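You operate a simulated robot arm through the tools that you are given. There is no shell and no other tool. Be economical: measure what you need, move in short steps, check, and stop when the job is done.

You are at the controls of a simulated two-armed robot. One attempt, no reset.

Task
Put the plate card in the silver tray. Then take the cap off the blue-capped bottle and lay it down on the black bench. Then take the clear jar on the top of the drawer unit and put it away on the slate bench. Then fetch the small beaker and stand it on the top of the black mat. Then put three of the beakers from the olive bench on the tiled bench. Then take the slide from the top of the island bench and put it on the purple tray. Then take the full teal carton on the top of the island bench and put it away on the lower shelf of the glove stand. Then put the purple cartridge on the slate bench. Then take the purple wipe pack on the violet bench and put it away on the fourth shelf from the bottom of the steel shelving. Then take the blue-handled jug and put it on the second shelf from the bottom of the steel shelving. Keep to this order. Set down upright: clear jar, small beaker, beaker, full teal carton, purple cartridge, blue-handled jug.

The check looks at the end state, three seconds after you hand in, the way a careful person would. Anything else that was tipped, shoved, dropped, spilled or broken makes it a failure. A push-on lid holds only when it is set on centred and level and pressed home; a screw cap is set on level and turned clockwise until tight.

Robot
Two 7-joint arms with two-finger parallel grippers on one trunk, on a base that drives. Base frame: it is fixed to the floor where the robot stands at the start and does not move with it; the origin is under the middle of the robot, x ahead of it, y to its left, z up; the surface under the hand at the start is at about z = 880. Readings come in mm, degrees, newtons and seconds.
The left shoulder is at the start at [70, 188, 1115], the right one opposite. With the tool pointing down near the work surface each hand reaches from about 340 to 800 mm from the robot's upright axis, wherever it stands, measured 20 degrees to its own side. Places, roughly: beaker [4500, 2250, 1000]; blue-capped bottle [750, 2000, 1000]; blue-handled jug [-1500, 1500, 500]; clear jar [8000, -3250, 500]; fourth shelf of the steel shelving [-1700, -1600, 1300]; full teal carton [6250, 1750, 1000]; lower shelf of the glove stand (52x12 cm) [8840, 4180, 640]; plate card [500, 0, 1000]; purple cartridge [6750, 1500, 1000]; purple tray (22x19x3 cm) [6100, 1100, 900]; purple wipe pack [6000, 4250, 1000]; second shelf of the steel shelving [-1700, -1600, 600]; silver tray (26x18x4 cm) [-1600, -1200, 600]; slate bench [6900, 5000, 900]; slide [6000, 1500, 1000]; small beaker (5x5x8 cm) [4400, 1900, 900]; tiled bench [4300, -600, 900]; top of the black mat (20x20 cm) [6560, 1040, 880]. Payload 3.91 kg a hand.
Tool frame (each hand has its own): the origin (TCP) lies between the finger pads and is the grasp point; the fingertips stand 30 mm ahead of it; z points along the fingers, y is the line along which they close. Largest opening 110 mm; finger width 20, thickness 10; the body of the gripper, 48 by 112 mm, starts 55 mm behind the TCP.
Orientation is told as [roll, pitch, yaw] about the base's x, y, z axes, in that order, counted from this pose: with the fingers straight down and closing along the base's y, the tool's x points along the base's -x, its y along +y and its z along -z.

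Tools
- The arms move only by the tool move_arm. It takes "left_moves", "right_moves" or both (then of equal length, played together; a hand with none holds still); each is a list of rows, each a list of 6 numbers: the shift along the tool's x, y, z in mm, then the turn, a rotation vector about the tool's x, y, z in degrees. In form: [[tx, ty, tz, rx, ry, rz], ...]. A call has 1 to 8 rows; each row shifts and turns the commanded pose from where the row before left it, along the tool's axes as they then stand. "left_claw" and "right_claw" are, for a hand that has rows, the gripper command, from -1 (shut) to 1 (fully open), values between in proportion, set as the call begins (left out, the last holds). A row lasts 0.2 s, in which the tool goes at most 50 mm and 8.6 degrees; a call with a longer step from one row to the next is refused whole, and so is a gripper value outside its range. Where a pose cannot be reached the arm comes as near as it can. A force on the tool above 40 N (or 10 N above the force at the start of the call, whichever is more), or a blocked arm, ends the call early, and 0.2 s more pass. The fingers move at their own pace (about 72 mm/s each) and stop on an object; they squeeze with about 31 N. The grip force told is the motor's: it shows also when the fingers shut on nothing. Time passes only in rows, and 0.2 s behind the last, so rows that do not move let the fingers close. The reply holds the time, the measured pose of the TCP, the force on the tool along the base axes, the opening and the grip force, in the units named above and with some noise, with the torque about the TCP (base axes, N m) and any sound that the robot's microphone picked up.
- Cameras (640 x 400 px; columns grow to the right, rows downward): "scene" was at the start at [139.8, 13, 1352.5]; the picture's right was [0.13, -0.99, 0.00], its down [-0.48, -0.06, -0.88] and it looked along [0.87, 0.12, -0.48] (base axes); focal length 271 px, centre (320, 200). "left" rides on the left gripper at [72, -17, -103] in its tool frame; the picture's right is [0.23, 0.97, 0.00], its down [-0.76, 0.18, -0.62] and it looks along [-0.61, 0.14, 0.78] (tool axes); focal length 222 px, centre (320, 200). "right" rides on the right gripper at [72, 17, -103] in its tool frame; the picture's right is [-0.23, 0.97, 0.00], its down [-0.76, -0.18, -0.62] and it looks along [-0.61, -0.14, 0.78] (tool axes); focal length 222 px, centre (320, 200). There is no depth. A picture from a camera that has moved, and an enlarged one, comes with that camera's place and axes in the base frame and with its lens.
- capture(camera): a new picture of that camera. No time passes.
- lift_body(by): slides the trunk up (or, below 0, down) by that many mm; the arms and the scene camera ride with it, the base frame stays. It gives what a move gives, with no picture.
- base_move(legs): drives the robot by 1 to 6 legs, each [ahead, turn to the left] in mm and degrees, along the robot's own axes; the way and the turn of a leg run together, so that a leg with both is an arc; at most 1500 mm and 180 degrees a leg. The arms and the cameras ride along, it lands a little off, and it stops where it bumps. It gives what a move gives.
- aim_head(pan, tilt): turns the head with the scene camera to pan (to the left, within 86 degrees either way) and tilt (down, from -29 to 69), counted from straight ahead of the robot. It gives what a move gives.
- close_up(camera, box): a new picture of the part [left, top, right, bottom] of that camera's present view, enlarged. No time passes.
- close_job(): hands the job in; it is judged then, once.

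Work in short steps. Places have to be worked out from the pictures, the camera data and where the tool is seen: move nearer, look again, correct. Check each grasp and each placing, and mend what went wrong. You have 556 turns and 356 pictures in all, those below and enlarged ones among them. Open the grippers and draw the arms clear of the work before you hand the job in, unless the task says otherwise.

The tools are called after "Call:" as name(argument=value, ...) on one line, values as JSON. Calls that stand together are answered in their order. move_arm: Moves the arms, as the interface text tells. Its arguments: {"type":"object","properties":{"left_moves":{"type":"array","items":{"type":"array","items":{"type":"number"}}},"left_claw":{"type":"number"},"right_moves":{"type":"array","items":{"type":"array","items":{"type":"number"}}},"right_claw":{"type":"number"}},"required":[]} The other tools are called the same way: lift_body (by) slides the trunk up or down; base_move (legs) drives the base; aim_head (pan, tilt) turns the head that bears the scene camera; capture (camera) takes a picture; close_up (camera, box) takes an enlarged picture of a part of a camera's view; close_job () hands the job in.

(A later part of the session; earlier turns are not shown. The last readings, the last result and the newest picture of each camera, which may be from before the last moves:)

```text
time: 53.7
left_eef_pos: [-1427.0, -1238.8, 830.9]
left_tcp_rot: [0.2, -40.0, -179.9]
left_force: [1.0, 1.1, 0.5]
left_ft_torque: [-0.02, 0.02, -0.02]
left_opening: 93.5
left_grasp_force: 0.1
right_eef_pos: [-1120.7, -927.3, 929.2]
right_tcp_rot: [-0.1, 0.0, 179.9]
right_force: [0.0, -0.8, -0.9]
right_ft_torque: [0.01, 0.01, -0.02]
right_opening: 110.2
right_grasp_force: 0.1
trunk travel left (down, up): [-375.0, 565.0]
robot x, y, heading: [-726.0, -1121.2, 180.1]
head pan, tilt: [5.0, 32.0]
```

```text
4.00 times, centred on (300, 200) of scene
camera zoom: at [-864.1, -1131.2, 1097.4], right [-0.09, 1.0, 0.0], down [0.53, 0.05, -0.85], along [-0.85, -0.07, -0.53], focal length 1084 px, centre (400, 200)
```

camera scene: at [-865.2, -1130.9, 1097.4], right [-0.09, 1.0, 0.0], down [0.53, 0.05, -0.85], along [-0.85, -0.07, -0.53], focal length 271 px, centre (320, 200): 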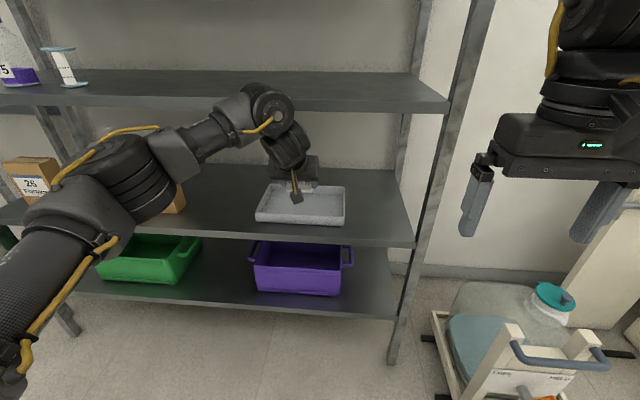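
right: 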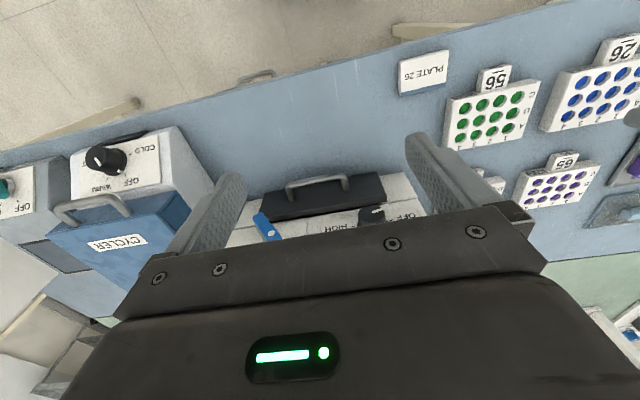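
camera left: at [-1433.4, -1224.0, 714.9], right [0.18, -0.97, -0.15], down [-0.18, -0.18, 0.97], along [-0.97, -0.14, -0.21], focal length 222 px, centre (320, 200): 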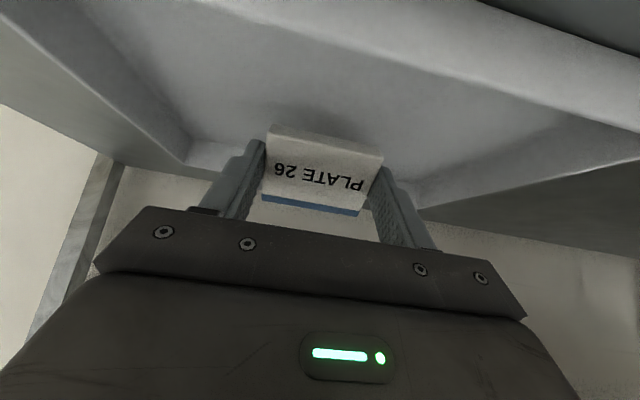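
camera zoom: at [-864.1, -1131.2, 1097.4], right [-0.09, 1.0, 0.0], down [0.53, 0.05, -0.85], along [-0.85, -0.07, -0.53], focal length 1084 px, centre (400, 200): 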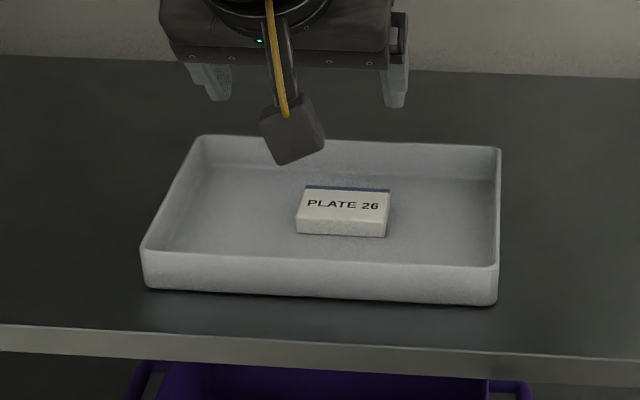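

The card lies flat in the silver tray. I'll back away, restore the hand and trunk, and go toward the bottle at [750,2000].

Call:
base_move(legs=[[-450, 0]])

Call:
lift_body(by=250)

Call:
move_arm(left_moves=[[20, 0, 0, 0, 8, 0], [20, 0, 0, 0, 8, 0], [20, 0, 0, 0, 8, 0], [20, 0, 0, 0, 8, 0], [20, 0, 0, 0, 8, 0], [0, 0, 0, 0, 0, 0]])

Call:
base_move(legs=[[0, -95]])

Call:
aim_head(pan=0, tilt=20)

Call:
capture(camera="scene")

```text
time: 56.4
left_eef_pos: [-970.3, -1238.8, 830.6]
left_tcp_rot: [0.0, -40.1, -179.6]
left_force: [1.1, -0.1, 0.9]
left_ft_torque: [0.0, -0.03, 0.01]
left_opening: 93.2
left_grasp_force: 0.0
right_eef_pos: [-665.6, -929.9, 929.2]
right_tcp_rot: [0.0, 0.0, -179.8]
right_force: [0.2, -0.5, -0.2]
right_ft_torque: [0.01, 0.01, -0.03]
right_opening: 110.0
right_grasp_force: 0.0
trunk travel left (down, up): [-375.0, 565.0]
robot x, y, heading: [-268.9, -1122.3, -179.7]
head pan, tilt: [5.0, 32.0]
```

```text
time: 59.0
left_eef_pos: [-971.2, -1239.1, 1077.9]
left_tcp_rot: [0.0, -40.0, -179.6]
left_force: [-0.5, 0.5, 0.1]
left_ft_torque: [0.02, -0.03, 0.05]
left_opening: 93.4
left_grasp_force: 0.1
right_eef_pos: [-666.1, -928.4, 1180.5]
right_tcp_rot: [0.0, 0.1, -179.7]
right_force: [0.0, 0.5, 0.5]
right_ft_torque: [0.0, 0.01, 0.01]
right_opening: 110.0
right_grasp_force: 0.0
trunk travel left (down, up): [-625.0, 315.0]
robot x, y, heading: [-266.1, -1125.0, -180.0]
head pan, tilt: [5.0, 32.0]
```

```text
time: 60.4
left_eef_pos: [-881.5, -1239.8, 1037.7]
left_tcp_rot: [-0.1, -0.1, -179.5]
left_force: [-0.2, 0.4, -0.7]
left_ft_torque: [0.01, 0.0, -0.04]
left_opening: 93.7
left_grasp_force: 0.1
right_eef_pos: [-665.7, -928.8, 1179.0]
right_tcp_rot: [0.0, 0.1, -179.9]
right_force: [0.7, -0.5, -0.2]
right_ft_torque: [-0.01, 0.0, 0.01]
right_opening: 109.9
right_grasp_force: 0.0
trunk travel left (down, up): [-625.0, 315.0]
robot x, y, heading: [-269.7, -1123.8, -179.8]
head pan, tilt: [5.0, 32.0]
```

```text
time: 65.0
left_eef_pos: [-294.9, -500.2, 1038.5]
left_tcp_rot: [0.0, -0.1, 82.1]
left_force: [0.2, -0.4, 0.3]
left_ft_torque: [0.0, -0.01, 0.01]
left_opening: 93.2
left_grasp_force: 0.0
right_eef_pos: [-18.3, -759.6, 1179.2]
right_tcp_rot: [0.0, 0.1, 81.9]
right_force: [0.5, -0.8, -0.6]
right_ft_torque: [0.0, -0.02, -0.01]
right_opening: 109.9
right_grasp_force: 0.1
trunk travel left (down, up): [-625.0, 315.0]
robot x, y, heading: [-269.5, -1123.6, 82.2]
head pan, tilt: [5.0, 32.0]
```

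```text
time: 65.7
left_eef_pos: [-295.8, -500.6, 1037.7]
left_tcp_rot: [-0.1, -0.1, 82.1]
left_force: [-0.2, 0.6, 0.1]
left_ft_torque: [0.0, 0.01, 0.01]
left_opening: 93.5
left_grasp_force: 0.1
right_eef_pos: [-18.4, -760.0, 1178.7]
right_tcp_rot: [-0.1, 0.1, 81.9]
right_force: [-0.5, 0.5, -0.1]
right_ft_torque: [0.03, -0.02, 0.01]
right_opening: 110.1
right_grasp_force: 0.1
trunk travel left (down, up): [-625.0, 315.0]
robot x, y, heading: [-268.4, -1117.8, 82.0]
head pan, tilt: [0.0, 20.0]
```

```text
325 pictures are left
camera scene: at [-249.4, -980.7, 1366.4], right [0.99, -0.14, 0.0], down [-0.05, -0.34, -0.94], along [0.13, 0.93, -0.34], focal length 271 px, centre (320, 200)
```

scene: 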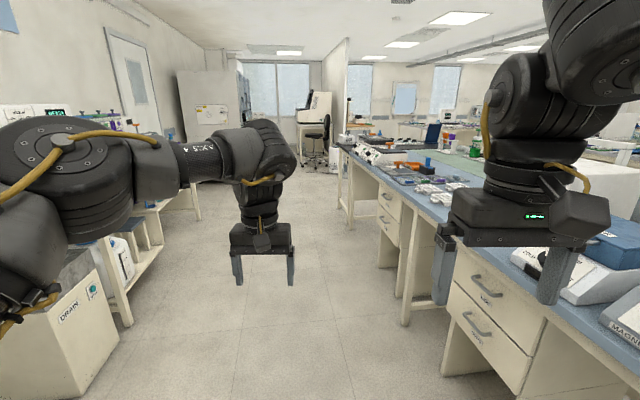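

The aisle is clear. I'll drive up it to y≈1750 and look toward the bottle.

Call:
base_move(legs=[[0, 8], [1450, 0], [1400, 0]])

Call:
aim_head(pan=-60, tilt=25)

Call:
capture(camera="scene")

```text
time: 80.1
left_eef_pos: [-377.3, 2332.2, 1038.2]
left_tcp_rot: [0.0, 0.0, 90.5]
left_force: [-0.3, -0.5, 0.5]
left_ft_torque: [0.0, 0.03, 0.01]
left_opening: 93.7
left_grasp_force: 0.1
right_eef_pos: [-64.7, 2116.7, 1180.2]
right_tcp_rot: [0.0, 0.2, 90.3]
right_force: [0.0, -0.3, 0.2]
right_ft_torque: [-0.03, 0.02, -0.01]
right_opening: 110.1
right_grasp_force: 0.0
trunk travel left (down, up): [-625.0, 315.0]
robot x, y, heading: [-260.7, 1717.9, 90.3]
head pan, tilt: [0.0, 20.0]
```

```text
time: 81.4
left_eef_pos: [-377.6, 2333.6, 1038.6]
left_tcp_rot: [0.0, 0.0, 90.5]
left_force: [-1.0, 0.0, 0.1]
left_ft_torque: [-0.02, 0.0, 0.03]
left_opening: 93.5
left_grasp_force: 0.0
right_eef_pos: [-66.0, 2115.4, 1179.3]
right_tcp_rot: [0.0, 0.2, 90.3]
right_force: [-0.3, 1.4, 0.3]
right_ft_torque: [0.0, 0.01, 0.0]
right_opening: 110.0
right_grasp_force: 0.1
trunk travel left (down, up): [-625.0, 315.0]
robot x, y, heading: [-258.9, 1722.5, 90.4]
head pan, tilt: [-60.0, 25.0]
```

```text
324 pictures are left
camera scene: at [-181.3, 1818.1, 1358.4], right [0.51, -0.86, 0.0], down [-0.36, -0.21, -0.91], along [0.78, 0.46, -0.42], focal length 271 px, centre (320, 200)
```

scene: 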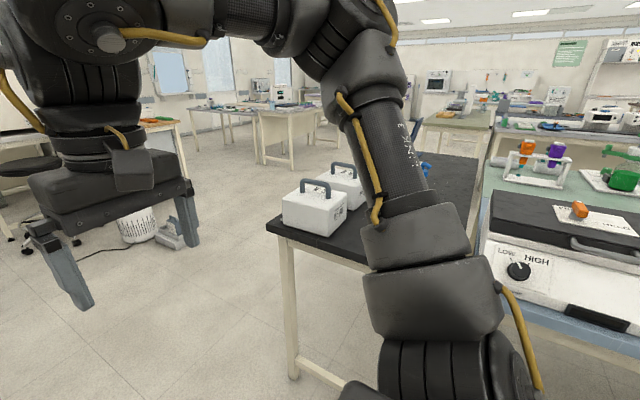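

I see the black bench with the bottle partly hidden behind my arm. I'll turn right to face it.

Call:
base_move(legs=[[0, -90]])

Call:
aim_head(pan=8, tilt=25)

Call:
capture(camera="scene")

```text
time: 85.6
left_eef_pos: [353.0, 1841.1, 1037.4]
left_tcp_rot: [0.0, 0.0, 0.8]
left_force: [-0.2, 0.6, 0.6]
left_ft_torque: [0.0, -0.01, 0.01]
left_opening: 93.7
left_grasp_force: 0.1
right_eef_pos: [137.2, 1527.7, 1178.6]
right_tcp_rot: [-0.1, 0.2, 0.6]
right_force: [0.2, 0.0, -0.1]
right_ft_torque: [0.03, -0.01, -0.05]
right_opening: 109.9
right_grasp_force: 0.0
trunk travel left (down, up): [-625.0, 315.0]
robot x, y, heading: [-255.8, 1723.3, 0.9]
head pan, tilt: [-60.0, 25.0]
```

```text
time: 87.0
left_eef_pos: [352.8, 1840.5, 1037.4]
left_tcp_rot: [0.0, 0.0, 0.8]
left_force: [0.8, -0.5, 0.1]
left_ft_torque: [-0.01, 0.01, 0.01]
left_opening: 93.4
left_grasp_force: 0.1
right_eef_pos: [136.2, 1527.7, 1179.7]
right_tcp_rot: [0.0, 0.2, 0.6]
right_force: [0.6, 0.5, 0.1]
right_ft_torque: [-0.02, 0.03, -0.01]
right_opening: 110.0
right_grasp_force: 0.0
trunk travel left (down, up): [-625.0, 315.0]
robot x, y, heading: [-261.1, 1715.8, 0.7]
head pan, tilt: [8.0, 25.0]
```

```text
323 pictures are left
camera scene: at [-119.2, 1735.4, 1358.4], right [0.15, -0.99, 0.0], down [-0.42, -0.06, -0.91], along [0.9, 0.13, -0.42], focal length 271 px, centre (320, 200)
```

scene: 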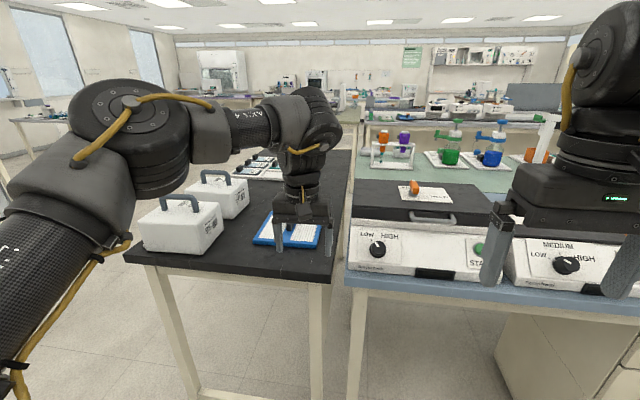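

The left arm hides the middle of the bench, so I'll check the left camera.

Call:
capture(camera="left")

Call:
close_up(camera="scene", box=[130, 120, 370, 270])

```text
322 pictures are left
camera left: at [279.4, 1822.2, 1141.7], right [-0.24, 0.97, 0.0], down [0.76, 0.19, 0.62], along [0.61, 0.15, -0.78], focal length 222 px, centre (320, 200)
```

left: 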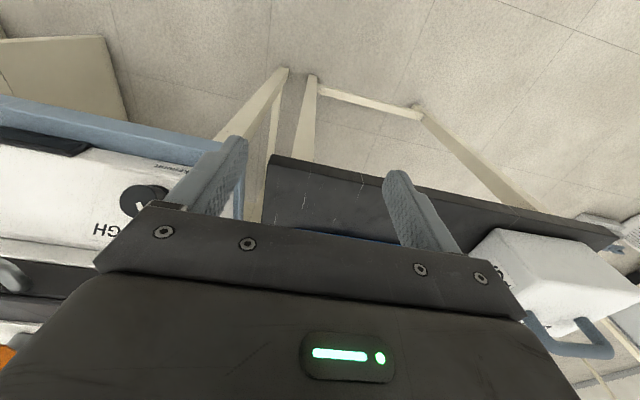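

```text
2.67 times, centred on (250, 195) of scene
camera zoom: at [-119.2, 1735.4, 1358.4], right [0.15, -0.99, 0.0], down [-0.42, -0.06, -0.91], along [0.9, 0.13, -0.42], focal length 722 px, centre (507, 213)
```

zoom: 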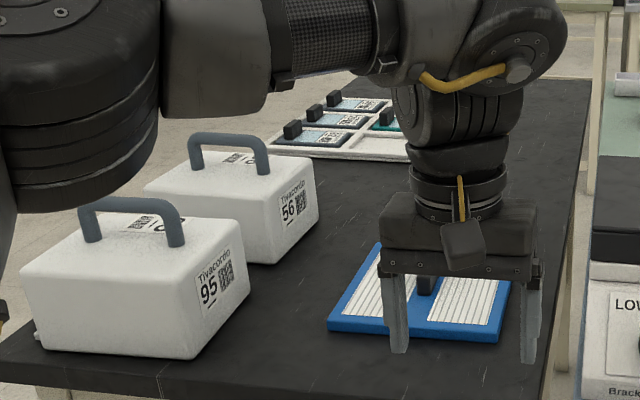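

The bottle must be behind the left hand. I'll swing the left hand outward to clear the view.

Call:
move_arm(left_moves=[[15, 45, 0, 0, 0, 0], [15, 45, 0, 0, 0, 0], [15, 45, 0, 0, 0, 0], [15, 45, 0, 0, 0, 0], [15, 45, 0, 0, 0, 0], [15, 45, 0, 0, 0, 0]])

Call:
capture(camera="scene")

```text
time: 88.4
left_eef_pos: [256.4, 2112.4, 1037.8]
left_tcp_rot: [-0.2, -0.1, 0.6]
left_force: [0.2, 0.5, 0.1]
left_ft_torque: [-0.02, 0.02, 0.01]
left_opening: 93.5
left_grasp_force: 0.1
right_eef_pos: [135.5, 1529.5, 1180.2]
right_tcp_rot: [-0.1, 0.1, 0.5]
right_force: [0.4, 0.5, 0.6]
right_ft_torque: [0.0, -0.02, -0.02]
right_opening: 110.0
right_grasp_force: 0.1
trunk travel left (down, up): [-625.0, 315.0]
robot x, y, heading: [-259.6, 1716.7, 0.6]
head pan, tilt: [8.0, 25.0]
```

```text
320 pictures are left
camera scene: at [-120.7, 1737.5, 1358.5], right [0.15, -0.99, 0.0], down [-0.42, -0.06, -0.91], along [0.9, 0.13, -0.42], focal length 271 px, centre (320, 200)
```

scene: 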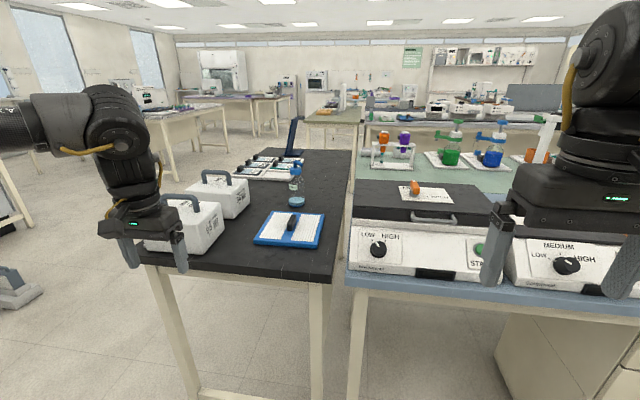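

Call:
close_up(camera="scene", box=[200, 110, 360, 260])

```text
2.67 times, centred on (280, 185) of scene
camera zoom: at [-120.7, 1737.5, 1358.5], right [0.15, -0.99, 0.0], down [-0.42, -0.06, -0.91], along [0.9, 0.13, -0.42], focal length 722 px, centre (427, 240)
```

zoom: 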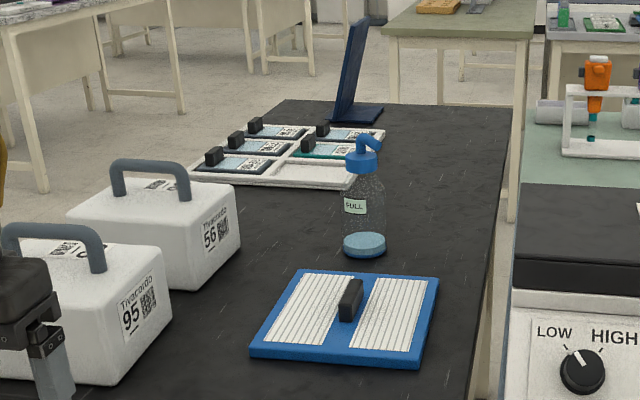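

The bottle's base is about [872,1980], body ~65 mm wide, blue spout-cap at z≈1000–1057. I'll raise the left hand, then drive up so it sits between both arms.

Call:
move_arm(left_moves=[[0, -20, -45, 0, 0, 0], [0, -20, -45, 0, 0, 0], [0, -20, -45, 0, 0, 0], [0, 0, -30, 0, 0, 0]])

Call:
base_move(legs=[[0, 35], [410, 0], [0, -35]])

Call:
aim_head(pan=0, tilt=40)

Call:
capture(camera="scene")

```text
time: 89.4
left_eef_pos: [255.3, 2046.2, 1202.8]
left_tcp_rot: [0.1, 0.0, 0.8]
left_force: [0.2, 0.7, 0.4]
left_ft_torque: [0.0, -0.01, 0.0]
left_opening: 93.8
left_grasp_force: 0.0
right_eef_pos: [135.9, 1526.6, 1178.4]
right_tcp_rot: [-0.1, 0.1, 0.4]
right_force: [0.7, 0.3, 1.0]
right_ft_torque: [0.0, -0.02, 0.0]
right_opening: 110.0
right_grasp_force: 0.0
trunk travel left (down, up): [-625.0, 315.0]
robot x, y, heading: [-259.8, 1718.5, 0.4]
head pan, tilt: [8.0, 25.0]
```

```text
time: 95.3
left_eef_pos: [605.1, 2266.1, 1200.9]
left_tcp_rot: [-0.1, 0.0, -1.0]
left_force: [0.2, 0.1, -0.3]
left_ft_torque: [-0.02, 0.01, 0.0]
left_opening: 93.2
left_grasp_force: 0.1
right_eef_pos: [469.0, 1750.6, 1180.3]
right_tcp_rot: [-0.1, 0.2, -1.2]
right_force: [-0.1, -0.9, 0.5]
right_ft_torque: [-0.04, 0.0, 0.02]
right_opening: 109.9
right_grasp_force: 0.1
trunk travel left (down, up): [-625.0, 315.0]
robot x, y, heading: [76.3, 1955.5, -1.2]
head pan, tilt: [8.0, 25.0]
```

```text
time: 96.0
left_eef_pos: [605.3, 2265.4, 1201.5]
left_tcp_rot: [0.0, 0.0, -1.0]
left_force: [-0.2, -0.2, 1.3]
left_ft_torque: [0.01, -0.02, 0.02]
left_opening: 93.3
left_grasp_force: 0.0
right_eef_pos: [468.7, 1750.1, 1180.1]
right_tcp_rot: [0.0, 0.1, -1.2]
right_force: [-0.7, -0.3, 0.1]
right_ft_torque: [0.02, 0.0, -0.01]
right_opening: 110.1
right_grasp_force: 0.0
trunk travel left (down, up): [-625.0, 315.0]
robot x, y, heading: [78.1, 1955.9, -1.2]
head pan, tilt: [0.0, 40.0]
```

```text
318 pictures are left
camera scene: at [212.5, 1953.1, 1335.1], right [-0.02, -1.0, 0.0], down [-0.64, 0.01, -0.77], along [0.77, -0.02, -0.64], focal length 271 px, centre (320, 200)
```

scene: 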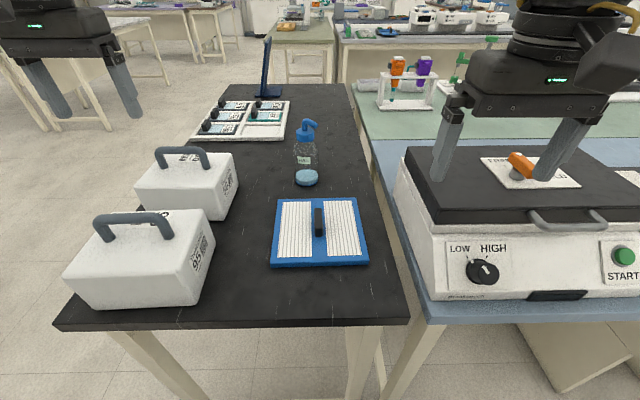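

The bottle base refines to [861,1977]. I'll creep 60 mm closer for comfortable reach.

Call:
base_move(legs=[[60, 0]])

Call:
close_up(camera="scene", box=[240, 100, 380, 220])

```text
time: 97.0
left_eef_pos: [657.5, 2265.7, 1205.3]
left_tcp_rot: [0.0, -0.5, -1.0]
left_force: [-1.4, -0.7, -0.4]
left_ft_torque: [-0.05, -0.09, -0.01]
left_opening: 93.3
left_grasp_force: 0.0
right_eef_pos: [521.7, 1748.6, 1181.5]
right_tcp_rot: [0.0, -0.3, -1.3]
right_force: [0.0, 0.2, 0.6]
right_ft_torque: [-0.03, -0.05, 0.0]
right_opening: 110.0
right_grasp_force: 0.1
trunk travel left (down, up): [-625.0, 315.0]
robot x, y, heading: [138.5, 1951.3, -1.1]
head pan, tilt: [0.0, 40.0]
```

```text
3.33 times, centred on (310, 160) of scene
camera zoom: at [265.1, 1952.0, 1336.1], right [-0.02, -1.0, 0.0], down [-0.64, 0.01, -0.77], along [0.77, -0.02, -0.64], focal length 903 px, centre (353, 333)
```

zoom: 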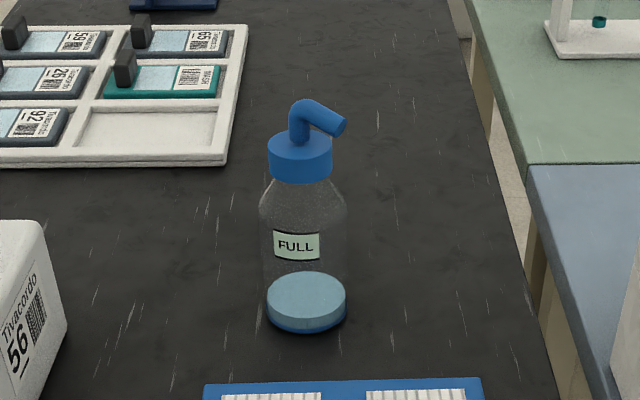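

Cap z≈1008–1035, with a spout above pointing toward -y; the body is 67 mm wide. I'll tilt the right hand forward to hold the body, and the left hand will turn the cap. First I tilt the right hand.

Call:
move_arm(right_moves=[[0, 0, 0, 0, -8, 0], [0, 0, 0, 0, -8, 0], [0, 0, 0, 0, -8, 0], [0, 0, 0, 0, -8, 0], [0, 0, 0, 0, -8, 0], [0, 0, 0, 0, -8, 0], [0, 0, 0, 0, -8, 0], [0, 0, 0, 0, 0, 0]])

Call:
capture(camera="right")

```text
time: 98.8
left_eef_pos: [665.9, 2264.8, 1201.4]
left_tcp_rot: [-0.2, -0.1, -0.9]
left_force: [0.7, 0.0, -0.7]
left_ft_torque: [-0.01, -0.01, 0.01]
left_opening: 93.6
left_grasp_force: 0.1
right_eef_pos: [525.3, 1628.7, 1257.5]
right_tcp_rot: [0.0, -48.0, -1.0]
right_force: [-0.4, 0.0, -0.1]
right_ft_torque: [-0.01, 0.01, 0.0]
right_opening: 110.1
right_grasp_force: 0.2
right hand out of reach, approached as far as the arm can: row 1, 2, 3, 4, 5, 6, 7
trunk travel left (down, up): [-625.0, 315.0]
robot x, y, heading: [137.1, 1953.8, -0.9]
head pan, tilt: [0.0, 40.0]
```

```text
316 pictures are left
camera right: at [398.8, 1647.7, 1273.2], right [0.17, 0.97, 0.17], down [0.04, -0.18, 0.98], along [0.98, -0.16, -0.07], focal length 222 px, centre (320, 200)
```

right: 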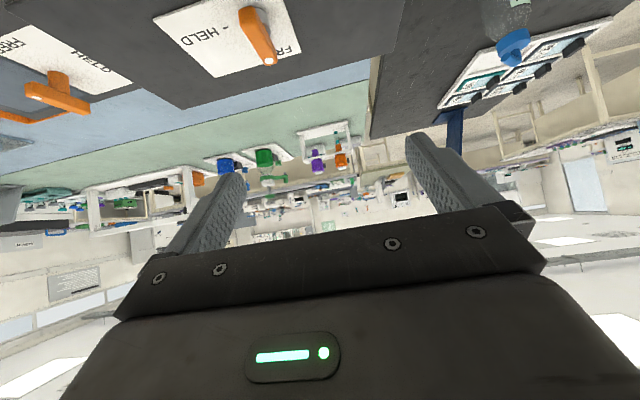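

The pose was too folded there, so the hand drifted. I'll move forward and down along the tool toward the bottle and re-read.

Call:
move_arm(right_moves=[[-5, 10, 40, 0, 0, 0], [-5, 10, 40, 0, 0, 0], [-5, 10, 40, 0, 0, 0], [0, 10, 20, 0, 0, 0], [0, 0, 0, 0, 0, 0]])

Call:
capture(camera="scene")

```text
time: 100.0
left_eef_pos: [665.1, 2264.4, 1201.9]
left_tcp_rot: [0.0, -0.1, -1.0]
left_force: [0.1, -0.3, 0.3]
left_ft_torque: [0.0, 0.02, 0.02]
left_opening: 93.5
left_grasp_force: 0.1
right_eef_pos: [641.3, 1659.4, 1178.1]
right_tcp_rot: [0.0, -47.9, -0.9]
right_force: [-0.7, 0.6, 0.1]
right_ft_torque: [0.0, 0.01, 0.02]
right_opening: 110.2
right_grasp_force: 0.1
right hand out of reach, approached as far as the arm can: row 1, 4
trunk travel left (down, up): [-625.0, 315.0]
robot x, y, heading: [137.3, 1953.5, -1.2]
head pan, tilt: [0.0, 40.0]
```

```text
315 pictures are left
camera scene: at [272.1, 1952.4, 1335.2], right [-0.02, -1.0, 0.0], down [-0.64, 0.01, -0.77], along [0.77, -0.02, -0.64], focal length 271 px, centre (320, 200)
```

scene: 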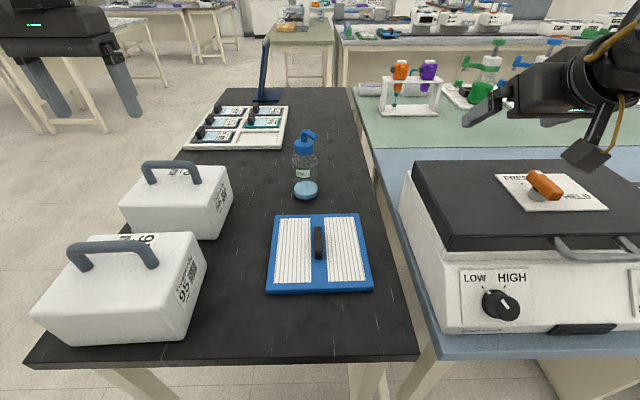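

The bottle is confirmed at [864,1976]. I'll move the right hand to a standoff in front of it.

Call:
move_arm(right_moves=[[5.8, 39.6, 21.5, 0, 0, 0], [5.8, 39.6, 21.5, 0, 0, 0], [5.8, 39.6, 21.5, 0, 0, 0], [5.8, 39.6, 21.5, 0, 0, 0], [5.8, 39.6, 21.5, 0, 0, 0], [5.8, 39.6, 21.5, 0, 0, 0], [5.8, 39.6, 21.5, 0, 0, 0], [5.8, 39.6, 21.5, 0, 0, 0]])

Call:
capture(camera="right")

Call:
capture(camera="scene")

```text
time: 101.8
left_eef_pos: [664.6, 2266.1, 1202.1]
left_tcp_rot: [-0.1, -0.2, -1.1]
left_force: [-0.4, -0.5, 0.4]
left_ft_torque: [-0.04, 0.0, 0.0]
left_opening: 93.5
left_grasp_force: 0.2
right_eef_pos: [804.6, 1931.5, 1059.3]
right_tcp_rot: [0.0, -48.2, -1.3]
right_force: [-0.9, -0.6, 8.7]
right_ft_torque: [0.48, -0.11, 0.01]
right_opening: 109.3
right_grasp_force: 0.0
right hand out of reach, approached as far as the arm can: row 1, 2, 3, 4, 5
trunk travel left (down, up): [-625.0, 315.0]
robot x, y, heading: [139.2, 1952.0, -1.3]
head pan, tilt: [0.0, 40.0]
```

```text
314 pictures are left
camera right: at [679.5, 1950.2, 1074.9], right [0.17, 0.97, 0.17], down [0.04, -0.18, 0.98], along [0.98, -0.16, -0.07], focal length 222 px, centre (320, 200)
```

right: 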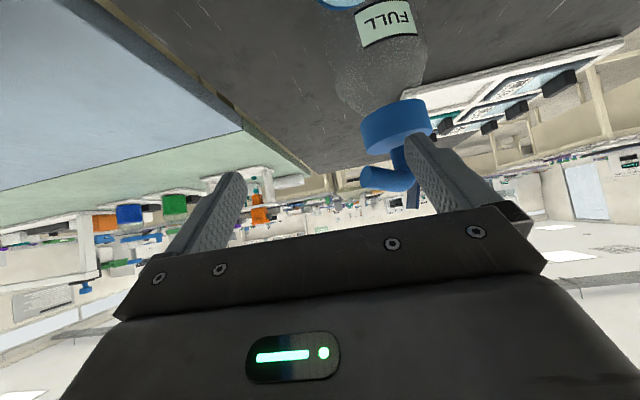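

```text
313 pictures are left
camera scene: at [271.4, 1953.2, 1335.6], right [-0.02, -1.0, 0.0], down [-0.64, 0.01, -0.77], along [0.77, -0.02, -0.64], focal length 271 px, centre (320, 200)
```

scene: 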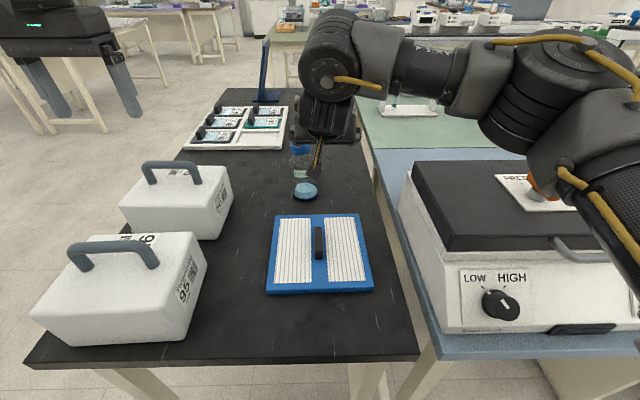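

The hand went farther than planned and is touching the spout (8.7 N). I'll back off along the tool axis at once.

Call:
move_arm(right_moves=[[0, 0, -10, 0, 0, 0], [0, 0, -20, 0, 0, 0], [0, 0, -30, 0, 0, 0], [0, -20, -30, 0, 0, 0]])

Call:
capture(camera="right")

Call:
capture(camera="scene")

```text
time: 102.8
left_eef_pos: [665.1, 2263.4, 1202.0]
left_tcp_rot: [0.0, -0.1, -1.0]
left_force: [0.3, 0.4, 0.2]
left_ft_torque: [0.02, -0.02, -0.02]
left_opening: 93.3
left_grasp_force: 0.0
right_eef_pos: [776.5, 1911.2, 1123.5]
right_tcp_rot: [0.0, -47.9, -1.0]
right_force: [0.0, 0.1, 0.2]
right_ft_torque: [0.01, 0.0, 0.02]
right_opening: 109.9
right_grasp_force: 0.1
right hand out of reach, approached as far as the arm can: row 3, 4
trunk travel left (down, up): [-625.0, 315.0]
robot x, y, heading: [134.7, 1954.4, -1.3]
head pan, tilt: [0.0, 40.0]
```

```text
312 pictures are left
camera right: at [651.4, 1929.1, 1140.3], right [0.17, 0.97, 0.17], down [0.05, -0.18, 0.98], along [0.98, -0.16, -0.08], focal length 222 px, centre (320, 200)
```

right: 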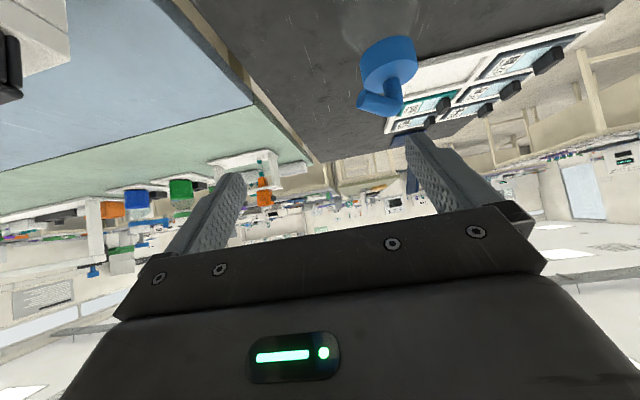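

```text
311 pictures are left
camera scene: at [272.4, 1950.6, 1335.1], right [-0.02, -1.0, 0.0], down [-0.64, 0.01, -0.77], along [0.77, -0.02, -0.64], focal length 271 px, centre (320, 200)
```

scene: 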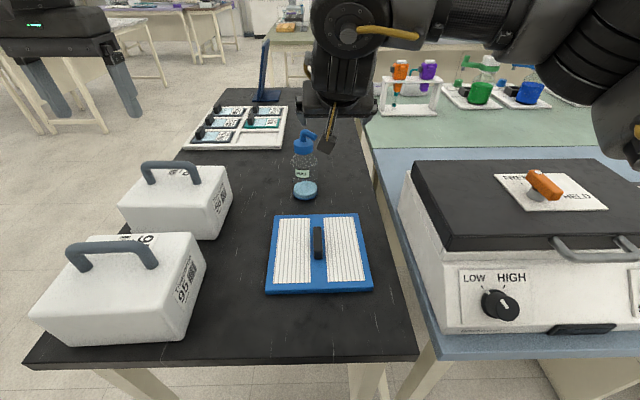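

The bottle still stands in place. I'll back the base up 60 mm to give the right arm more room, then try the standoff again from here.

Call:
base_move(legs=[[-60, 0]])

Call:
move_arm(right_moves=[[15, 10, 0, 0, 0, 0], [15, 10, 0, 0, 0, 0], [15, 10, 5, 0, 0, 0], [15, 10, 5, 0, 0, 0], [15, 10, 5, 0, 0, 0]])

```text
time: 103.8
left_eef_pos: [607.8, 2267.0, 1201.0]
left_tcp_rot: [0.0, -0.1, -1.0]
left_force: [0.7, -0.1, -0.6]
left_ft_torque: [0.02, 0.02, 0.0]
left_opening: 93.6
left_grasp_force: 0.0
right_eef_pos: [720.6, 1914.6, 1121.3]
right_tcp_rot: [-0.1, -47.7, -0.9]
right_force: [0.5, -0.3, 0.4]
right_ft_torque: [0.02, 0.0, 0.0]
right_opening: 110.1
right_grasp_force: 0.0
trunk travel left (down, up): [-625.0, 315.0]
robot x, y, heading: [81.7, 1956.2, -1.3]
head pan, tilt: [0.0, 40.0]
```

```text
time: 105.0
left_eef_pos: [605.4, 2266.5, 1201.7]
left_tcp_rot: [0.0, 0.0, -1.0]
left_force: [0.7, 0.5, 0.5]
left_ft_torque: [0.03, 0.0, 0.0]
left_opening: 93.7
left_grasp_force: 0.0
right_eef_pos: [728.2, 1966.4, 1067.3]
right_tcp_rot: [-0.2, -47.8, -0.8]
right_force: [0.2, 0.0, -0.4]
right_ft_torque: [-0.01, -0.01, 0.0]
right_opening: 110.2
right_grasp_force: 0.0
right hand out of reach, approached as far as the arm can: row 1, 2, 3, 4, 5
trunk travel left (down, up): [-625.0, 315.0]
robot x, y, heading: [81.4, 1956.2, -0.9]
head pan, tilt: [0.0, 40.0]
```

The hand is centred before the bottle at a good height. I'll increase the tilt by 8° and check where it lands.

Call:
move_arm(right_moves=[[0, 2, 0, 0, -4, 0], [0, 2, 0, 0, -4, 0], [0, 2, 0, 0, 0, 0]])

Call:
capture(camera="right")

Call:
capture(camera="scene")

```text
time: 105.8
left_eef_pos: [606.3, 2267.2, 1201.7]
left_tcp_rot: [0.0, -0.1, -0.9]
left_force: [0.0, 0.6, -0.5]
left_ft_torque: [0.01, 0.0, 0.0]
left_opening: 93.5
left_grasp_force: 0.1
right_eef_pos: [742.7, 1973.3, 1070.1]
right_tcp_rot: [-0.4, -55.8, -0.7]
right_force: [-0.1, 0.3, -0.3]
right_ft_torque: [-0.01, 0.03, 0.03]
right_opening: 110.0
right_grasp_force: 0.2
right hand out of reach, approached as far as the arm can: row 1, 2
trunk travel left (down, up): [-625.0, 315.0]
robot x, y, heading: [81.3, 1959.8, -0.8]
head pan, tilt: [0.0, 40.0]
```

```text
310 pictures are left
camera right: at [616.2, 1991.5, 1068.3], right [0.14, 0.97, 0.18], down [-0.09, -0.17, 0.98], along [0.99, -0.16, 0.06], focal length 222 px, centre (320, 200)
```

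right: 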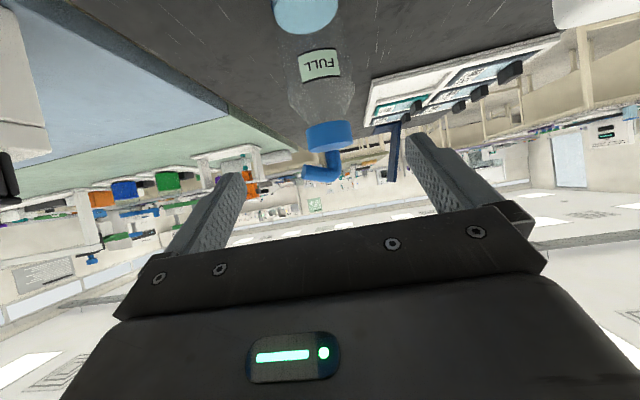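

```text
309 pictures are left
camera scene: at [214.2, 1953.5, 1335.1], right [-0.02, -1.0, 0.0], down [-0.64, 0.01, -0.77], along [0.77, -0.02, -0.64], focal length 271 px, centre (320, 200)
```

scene: 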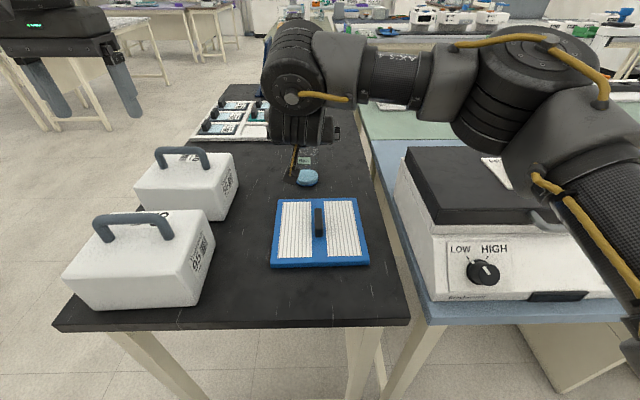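

The right camera confirms the bottle at [862,1977]. I'll advance to the grip along a curved-in path, with the fingers straddling the body, in two stages.

Call:
move_arm(right_moves=[[18, 1, 20, 0, 0, 0], [16, 1, 25, 0, 0, 0], [12, 1, 30, 0, 0, 0], [2, 1, 30, 0, 0, 0], [0, 0, 0, 0, 0, 0]])

Call:
capture(camera="right")

Call:
close_up(camera="scene", box=[220, 80, 400, 220])

```text
time: 107.0
left_eef_pos: [605.8, 2266.5, 1201.6]
left_tcp_rot: [0.0, 0.0, -1.0]
left_force: [-0.5, -0.2, 0.0]
left_ft_torque: [-0.02, -0.01, -0.02]
left_opening: 93.5
left_grasp_force: 0.0
right_eef_pos: [798.2, 1975.5, 971.1]
right_tcp_rot: [-0.3, -55.9, -0.8]
right_force: [0.0, -0.7, -1.2]
right_ft_torque: [0.0, 0.04, 0.0]
right_opening: 110.3
right_grasp_force: 0.0
trunk travel left (down, up): [-625.0, 315.0]
robot x, y, heading: [76.9, 1955.9, -1.2]
head pan, tilt: [0.0, 40.0]
```

```text
308 pictures are left
camera right: at [672.7, 1993.7, 969.3], right [0.15, 0.97, 0.19], down [-0.09, -0.17, 0.98], along [0.99, -0.16, 0.06], focal length 222 px, centre (320, 200)
```

right: 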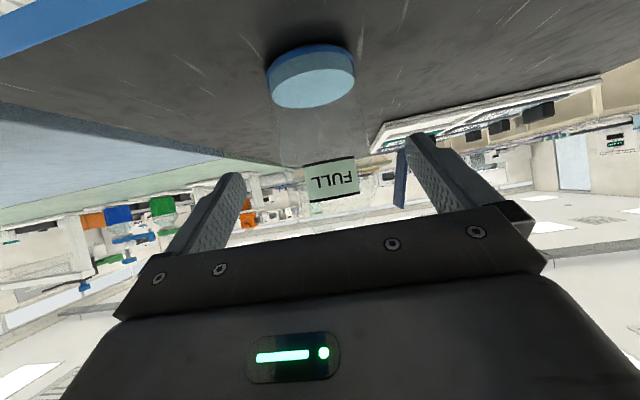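

```text
2.86 times, centred on (310, 150) of scene
camera zoom: at [213.6, 1953.7, 1335.2], right [-0.02, -1.0, 0.0], down [-0.64, 0.01, -0.77], along [0.77, -0.02, -0.64], focal length 774 px, centre (349, 343)
```

zoom: 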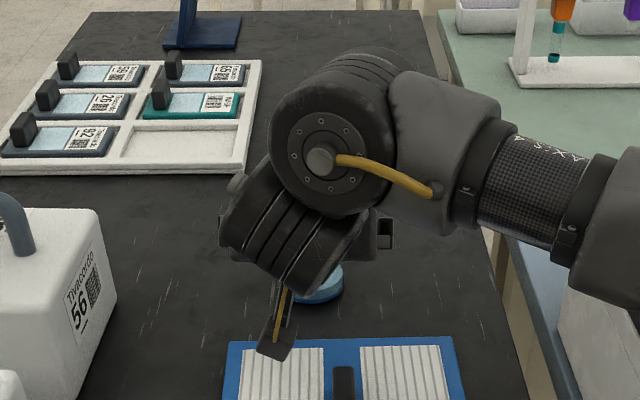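

Aligned. I'll advance the last 58 mm so the body is between the pads.

Call:
move_arm(right_moves=[[0, 1, 20, 0, 0, 0], [0, 0, 20, 0, 0, 0], [0, 0, 18, 0, 0, 0], [0, 0, 0, 0, 0, 0]])

Call:
capture(camera="right")

```text
time: 108.2
left_eef_pos: [592.9, 2268.9, 1203.0]
left_tcp_rot: [-0.2, -0.8, -1.1]
left_force: [-0.6, 0.4, 0.4]
left_ft_torque: [0.0, 0.03, -0.03]
left_opening: 93.6
left_grasp_force: 0.1
right_eef_pos: [848.5, 1976.8, 984.6]
right_tcp_rot: [-0.7, -60.0, -0.7]
right_force: [-0.5, 0.1, 2.6]
right_ft_torque: [0.01, 0.23, 0.04]
right_opening: 109.7
right_grasp_force: 0.0
trunk travel left (down, up): [-625.0, 315.0]
robot x, y, heading: [76.6, 1955.6, -1.5]
head pan, tilt: [0.0, 40.0]
stopped in row 4 (right hand): the arm was blocked; the commanded pose is now the measured one
```

```text
306 pictures are left
camera right: at [722.5, 1994.8, 974.6], right [0.13, 0.97, 0.19], down [-0.16, -0.17, 0.97], along [0.98, -0.16, 0.14], focal length 222 px, centre (320, 200)
```

right: 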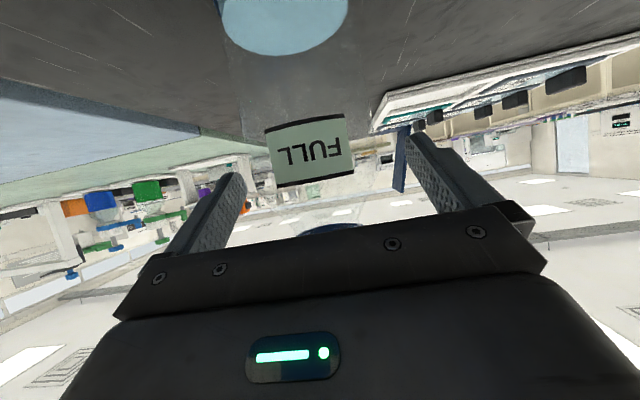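

The right arm was blocked, with z ending 45 mm high. I'll look for what it touched.

Call:
aim_head(pan=-25, tilt=45)

Call:
capture(camera="scene")

```text
time: 109.1
left_eef_pos: [593.7, 2269.6, 1208.3]
left_tcp_rot: [-0.3, -0.9, -1.0]
left_force: [-0.2, 0.2, -0.5]
left_ft_torque: [-0.04, -0.03, 0.03]
left_opening: 93.2
left_grasp_force: 0.1
right_eef_pos: [848.8, 1974.8, 986.5]
right_tcp_rot: [-0.8, -59.9, -0.7]
right_force: [0.8, 0.1, -0.7]
right_ft_torque: [0.02, 0.02, -0.03]
right_opening: 110.0
right_grasp_force: 0.1
trunk travel left (down, up): [-625.0, 315.0]
robot x, y, heading: [79.0, 1957.3, -1.1]
head pan, tilt: [-25.0, 45.0]
```

```text
305 pictures are left
camera scene: at [186.7, 1923.8, 1329.6], right [-0.44, -0.9, 0.0], down [-0.62, 0.31, -0.72], along [0.64, -0.31, -0.7], focal length 271 px, centre (320, 200)
```

scene: 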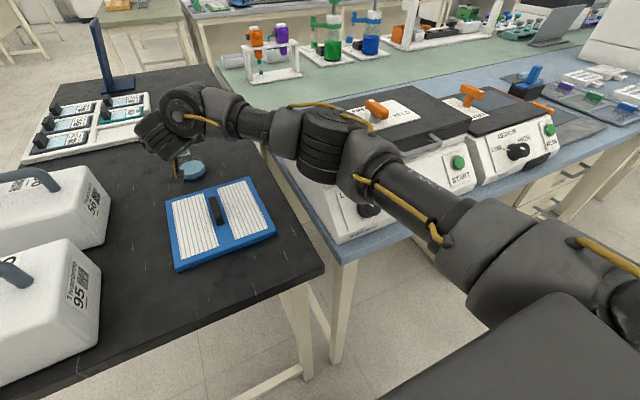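

The drooping elbow met the hotplate corner. I'll reverse along the path and raise.

Call:
move_arm(right_moves=[[0, 0, -20, 0, 0, 0], [0, 0, -20, 0, 0, 0], [-5, 0, -25, 0, 0, 0], [-10, 0, -25, 0, 0, 0]])

Call:
capture(camera="scene")

```text
time: 110.1
left_eef_pos: [585.4, 2264.1, 1210.9]
left_tcp_rot: [0.0, -1.2, -1.1]
left_force: [0.0, 0.1, 0.2]
left_ft_torque: [-0.02, 0.02, -0.02]
left_opening: 93.6
left_grasp_force: 0.0
right_eef_pos: [769.8, 1970.0, 1048.9]
right_tcp_rot: [-0.1, -60.1, -1.3]
right_force: [-0.2, 0.1, -0.6]
right_ft_torque: [0.01, 0.03, 0.03]
right_opening: 110.0
right_grasp_force: 0.0
trunk travel left (down, up): [-625.0, 315.0]
robot x, y, heading: [82.3, 1952.6, -1.3]
head pan, tilt: [-25.0, 45.0]
```

```text
304 pictures are left
camera scene: at [172.6, 1918.0, 1330.2], right [-0.45, -0.9, -0.01], down [-0.62, 0.32, -0.72], along [0.65, -0.31, -0.69], focal length 271 px, centre (320, 200)
```

scene: 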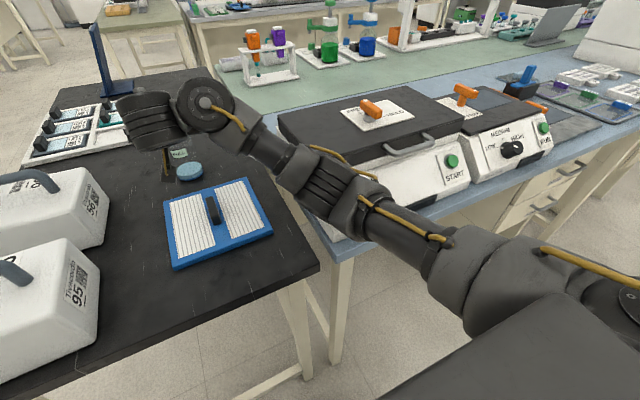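

The trunk reading is still slightly pushed, so the elbow is probably pressing on the bench. I'll raise the hand straight up.

Call:
move_arm(right_moves=[[-34, 0, -20, 0, 0, 0], [-34, 0, -20, 0, 0, 0], [-34, 0, -20, 0, 0, 0], [-34, 0, -20, 0, 0, 0]])

Call:
capture(camera="scene")

```text
time: 111.3
left_eef_pos: [607.4, 2291.3, 1196.1]
left_tcp_rot: [-1.2, 0.2, -0.3]
left_force: [-0.3, 0.5, 0.1]
left_ft_torque: [-0.04, -0.03, 0.02]
left_opening: 93.7
left_grasp_force: 0.0
right_eef_pos: [791.7, 2003.7, 1191.2]
right_tcp_rot: [-2.4, -58.8, 1.7]
right_force: [-0.5, 0.3, -0.1]
right_ft_torque: [-0.02, 0.01, -0.01]
right_opening: 109.9
right_grasp_force: 0.1
trunk travel left (down, up): [-625.0, 315.0]
robot x, y, heading: [87.1, 1954.3, -0.8]
head pan, tilt: [-25.0, 45.0]
stopped in row 4 (right hand): the arm was blocked; the commanded pose is now the measured one
```

```text
303 pictures are left
camera scene: at [206.9, 1943.3, 1329.3], right [-0.43, -0.9, 0.02], down [-0.64, 0.29, -0.71], along [0.64, -0.32, -0.7], focal length 271 px, centre (320, 200)
```

scene: 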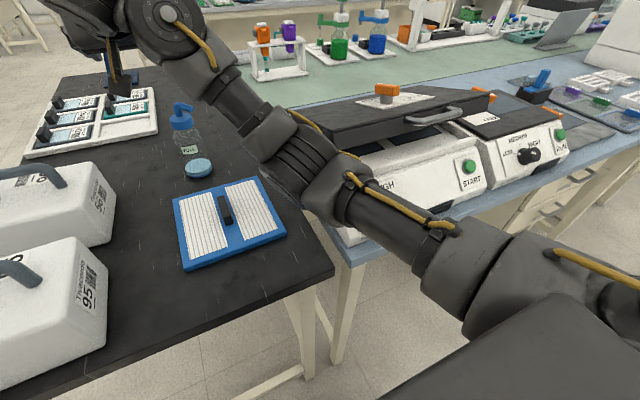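

The elbow sits under the hotplate's lid and is lifting it. I'll lower again so the lid settles, then rotate the base left to draw the elbow out.

Call:
move_arm(right_moves=[[20, 0, 12, 0, 0, 0], [20, 0, 12, 0, 0, 0], [20, 0, 12, 0, 0, 0]])

Call:
capture(camera="scene")

```text
time: 112.1
left_eef_pos: [607.2, 2270.3, 1200.5]
left_tcp_rot: [-0.1, 0.0, -0.6]
left_force: [0.7, -1.0, 0.5]
left_ft_torque: [0.05, 0.04, 0.02]
left_opening: 93.5
left_grasp_force: 0.2
right_eef_pos: [790.1, 1981.4, 1123.4]
right_tcp_rot: [-0.4, -59.0, -0.5]
right_force: [-0.2, -0.4, 0.1]
right_ft_torque: [0.01, -0.01, 0.05]
right_opening: 110.0
right_grasp_force: 0.1
trunk travel left (down, up): [-625.0, 315.0]
robot x, y, heading: [80.3, 1951.0, -1.0]
head pan, tilt: [-25.0, 45.0]
```

```text
302 pictures are left
camera scene: at [204.3, 1913.5, 1327.9], right [-0.44, -0.9, 0.0], down [-0.64, 0.31, -0.71], along [0.64, -0.31, -0.71], focal length 271 px, centre (320, 200)
```

scene: 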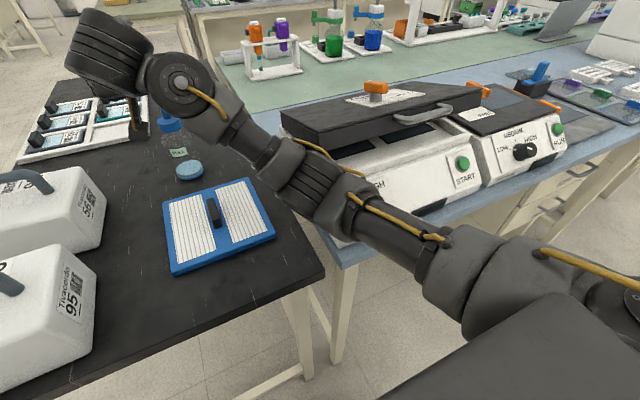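

The lid has settled partly and the trunk is no longer pushed. I'll rotate the base left to draw the elbow out.

Call:
base_move(legs=[[0, 8]])

Call:
capture(camera="scene")

```text
time: 113.1
left_eef_pos: [557.8, 2345.8, 1199.4]
left_tcp_rot: [-0.6, 0.1, 7.6]
left_force: [-0.6, -0.1, 0.4]
left_ft_torque: [0.01, 0.02, -0.03]
left_opening: 93.7
left_grasp_force: 0.1
right_eef_pos: [780.6, 2085.1, 1123.1]
right_tcp_rot: [-1.0, -58.9, 8.2]
right_force: [-1.0, 0.3, 0.0]
right_ft_torque: [0.01, -0.01, -0.02]
right_opening: 110.0
right_grasp_force: 0.0
trunk travel left (down, up): [-625.0, 315.0]
robot x, y, heading: [83.9, 1952.3, 7.0]
head pan, tilt: [-25.0, 45.0]
```

```text
301 pictures are left
camera scene: at [209.0, 1936.7, 1327.8], right [-0.31, -0.95, 0.0], down [-0.67, 0.22, -0.71], along [0.67, -0.22, -0.71], focal length 271 px, centre (320, 200)
```

scene: 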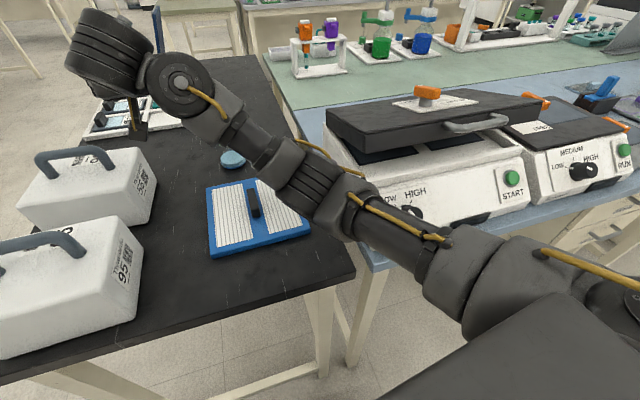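

The elbow is clearing. I'll turn a bit more and back off to inspect the machine.

Call:
base_move(legs=[[0, 7], [-330, 0]])

Call:
aim_head(pan=-20, tilt=30)

Call:
capture(camera="scene")

```text
time: 115.8
left_eef_pos: [187.2, 2323.6, 1198.7]
left_tcp_rot: [-0.6, 0.1, 14.8]
left_force: [-0.1, 0.3, 0.2]
left_ft_torque: [-0.03, 0.05, -0.01]
left_opening: 93.5
left_grasp_force: 0.1
right_eef_pos: [441.9, 2091.2, 1122.8]
right_tcp_rot: [-1.0, -58.9, 15.4]
right_force: [0.3, -0.5, -0.1]
right_ft_torque: [0.0, 0.01, 0.04]
right_opening: 110.0
right_grasp_force: 0.1
trunk travel left (down, up): [-625.0, 315.0]
robot x, y, heading: [-235.8, 1872.8, 14.2]
head pan, tilt: [-25.0, 45.0]
```

```text
time: 116.6
left_eef_pos: [187.8, 2322.8, 1199.1]
left_tcp_rot: [-0.5, 0.0, 14.8]
left_force: [0.0, -0.2, -0.5]
left_ft_torque: [0.02, 0.0, -0.01]
left_opening: 93.6
left_grasp_force: 0.0
right_eef_pos: [442.3, 2091.5, 1121.1]
right_tcp_rot: [-0.9, -58.9, 15.6]
right_force: [-0.2, -0.9, 0.1]
right_ft_torque: [-0.01, 0.0, -0.03]
right_opening: 110.0
right_grasp_force: 0.0
trunk travel left (down, up): [-625.0, 315.0]
robot x, y, heading: [-233.9, 1876.4, 14.5]
head pan, tilt: [-20.0, 30.0]
```

```text
300 pictures are left
camera scene: at [-96.0, 1878.5, 1350.4], right [-0.1, -1.0, 0.0], down [-0.5, 0.05, -0.87], along [0.86, -0.08, -0.5], focal length 271 px, centre (320, 200)
```

scene: 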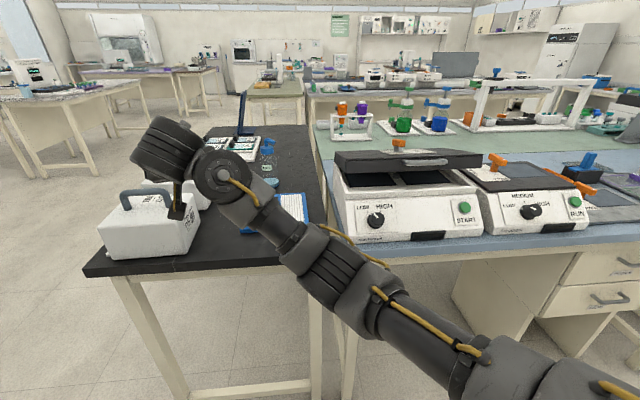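

The machine stands in place but its hinged lid stays partly open. I'll zoom in.

Call:
close_up(camera="scene", box=[320, 120, 600, 260])

```text
2.29 times, centred on (460, 190) of scene
camera zoom: at [-96.0, 1878.5, 1350.4], right [-0.1, -1.0, 0.0], down [-0.5, 0.05, -0.87], along [0.86, -0.08, -0.5], focal length 619 px, centre (0, 223)
```

zoom: 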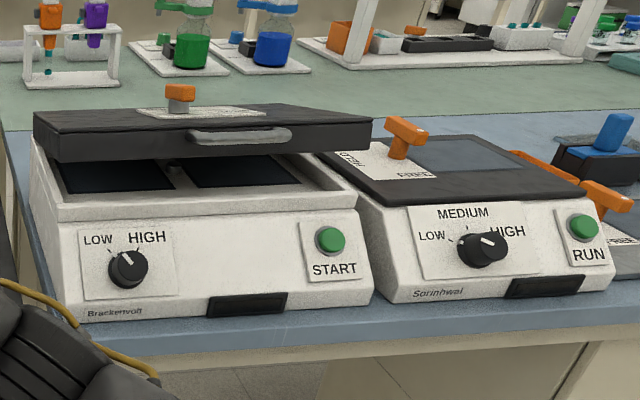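

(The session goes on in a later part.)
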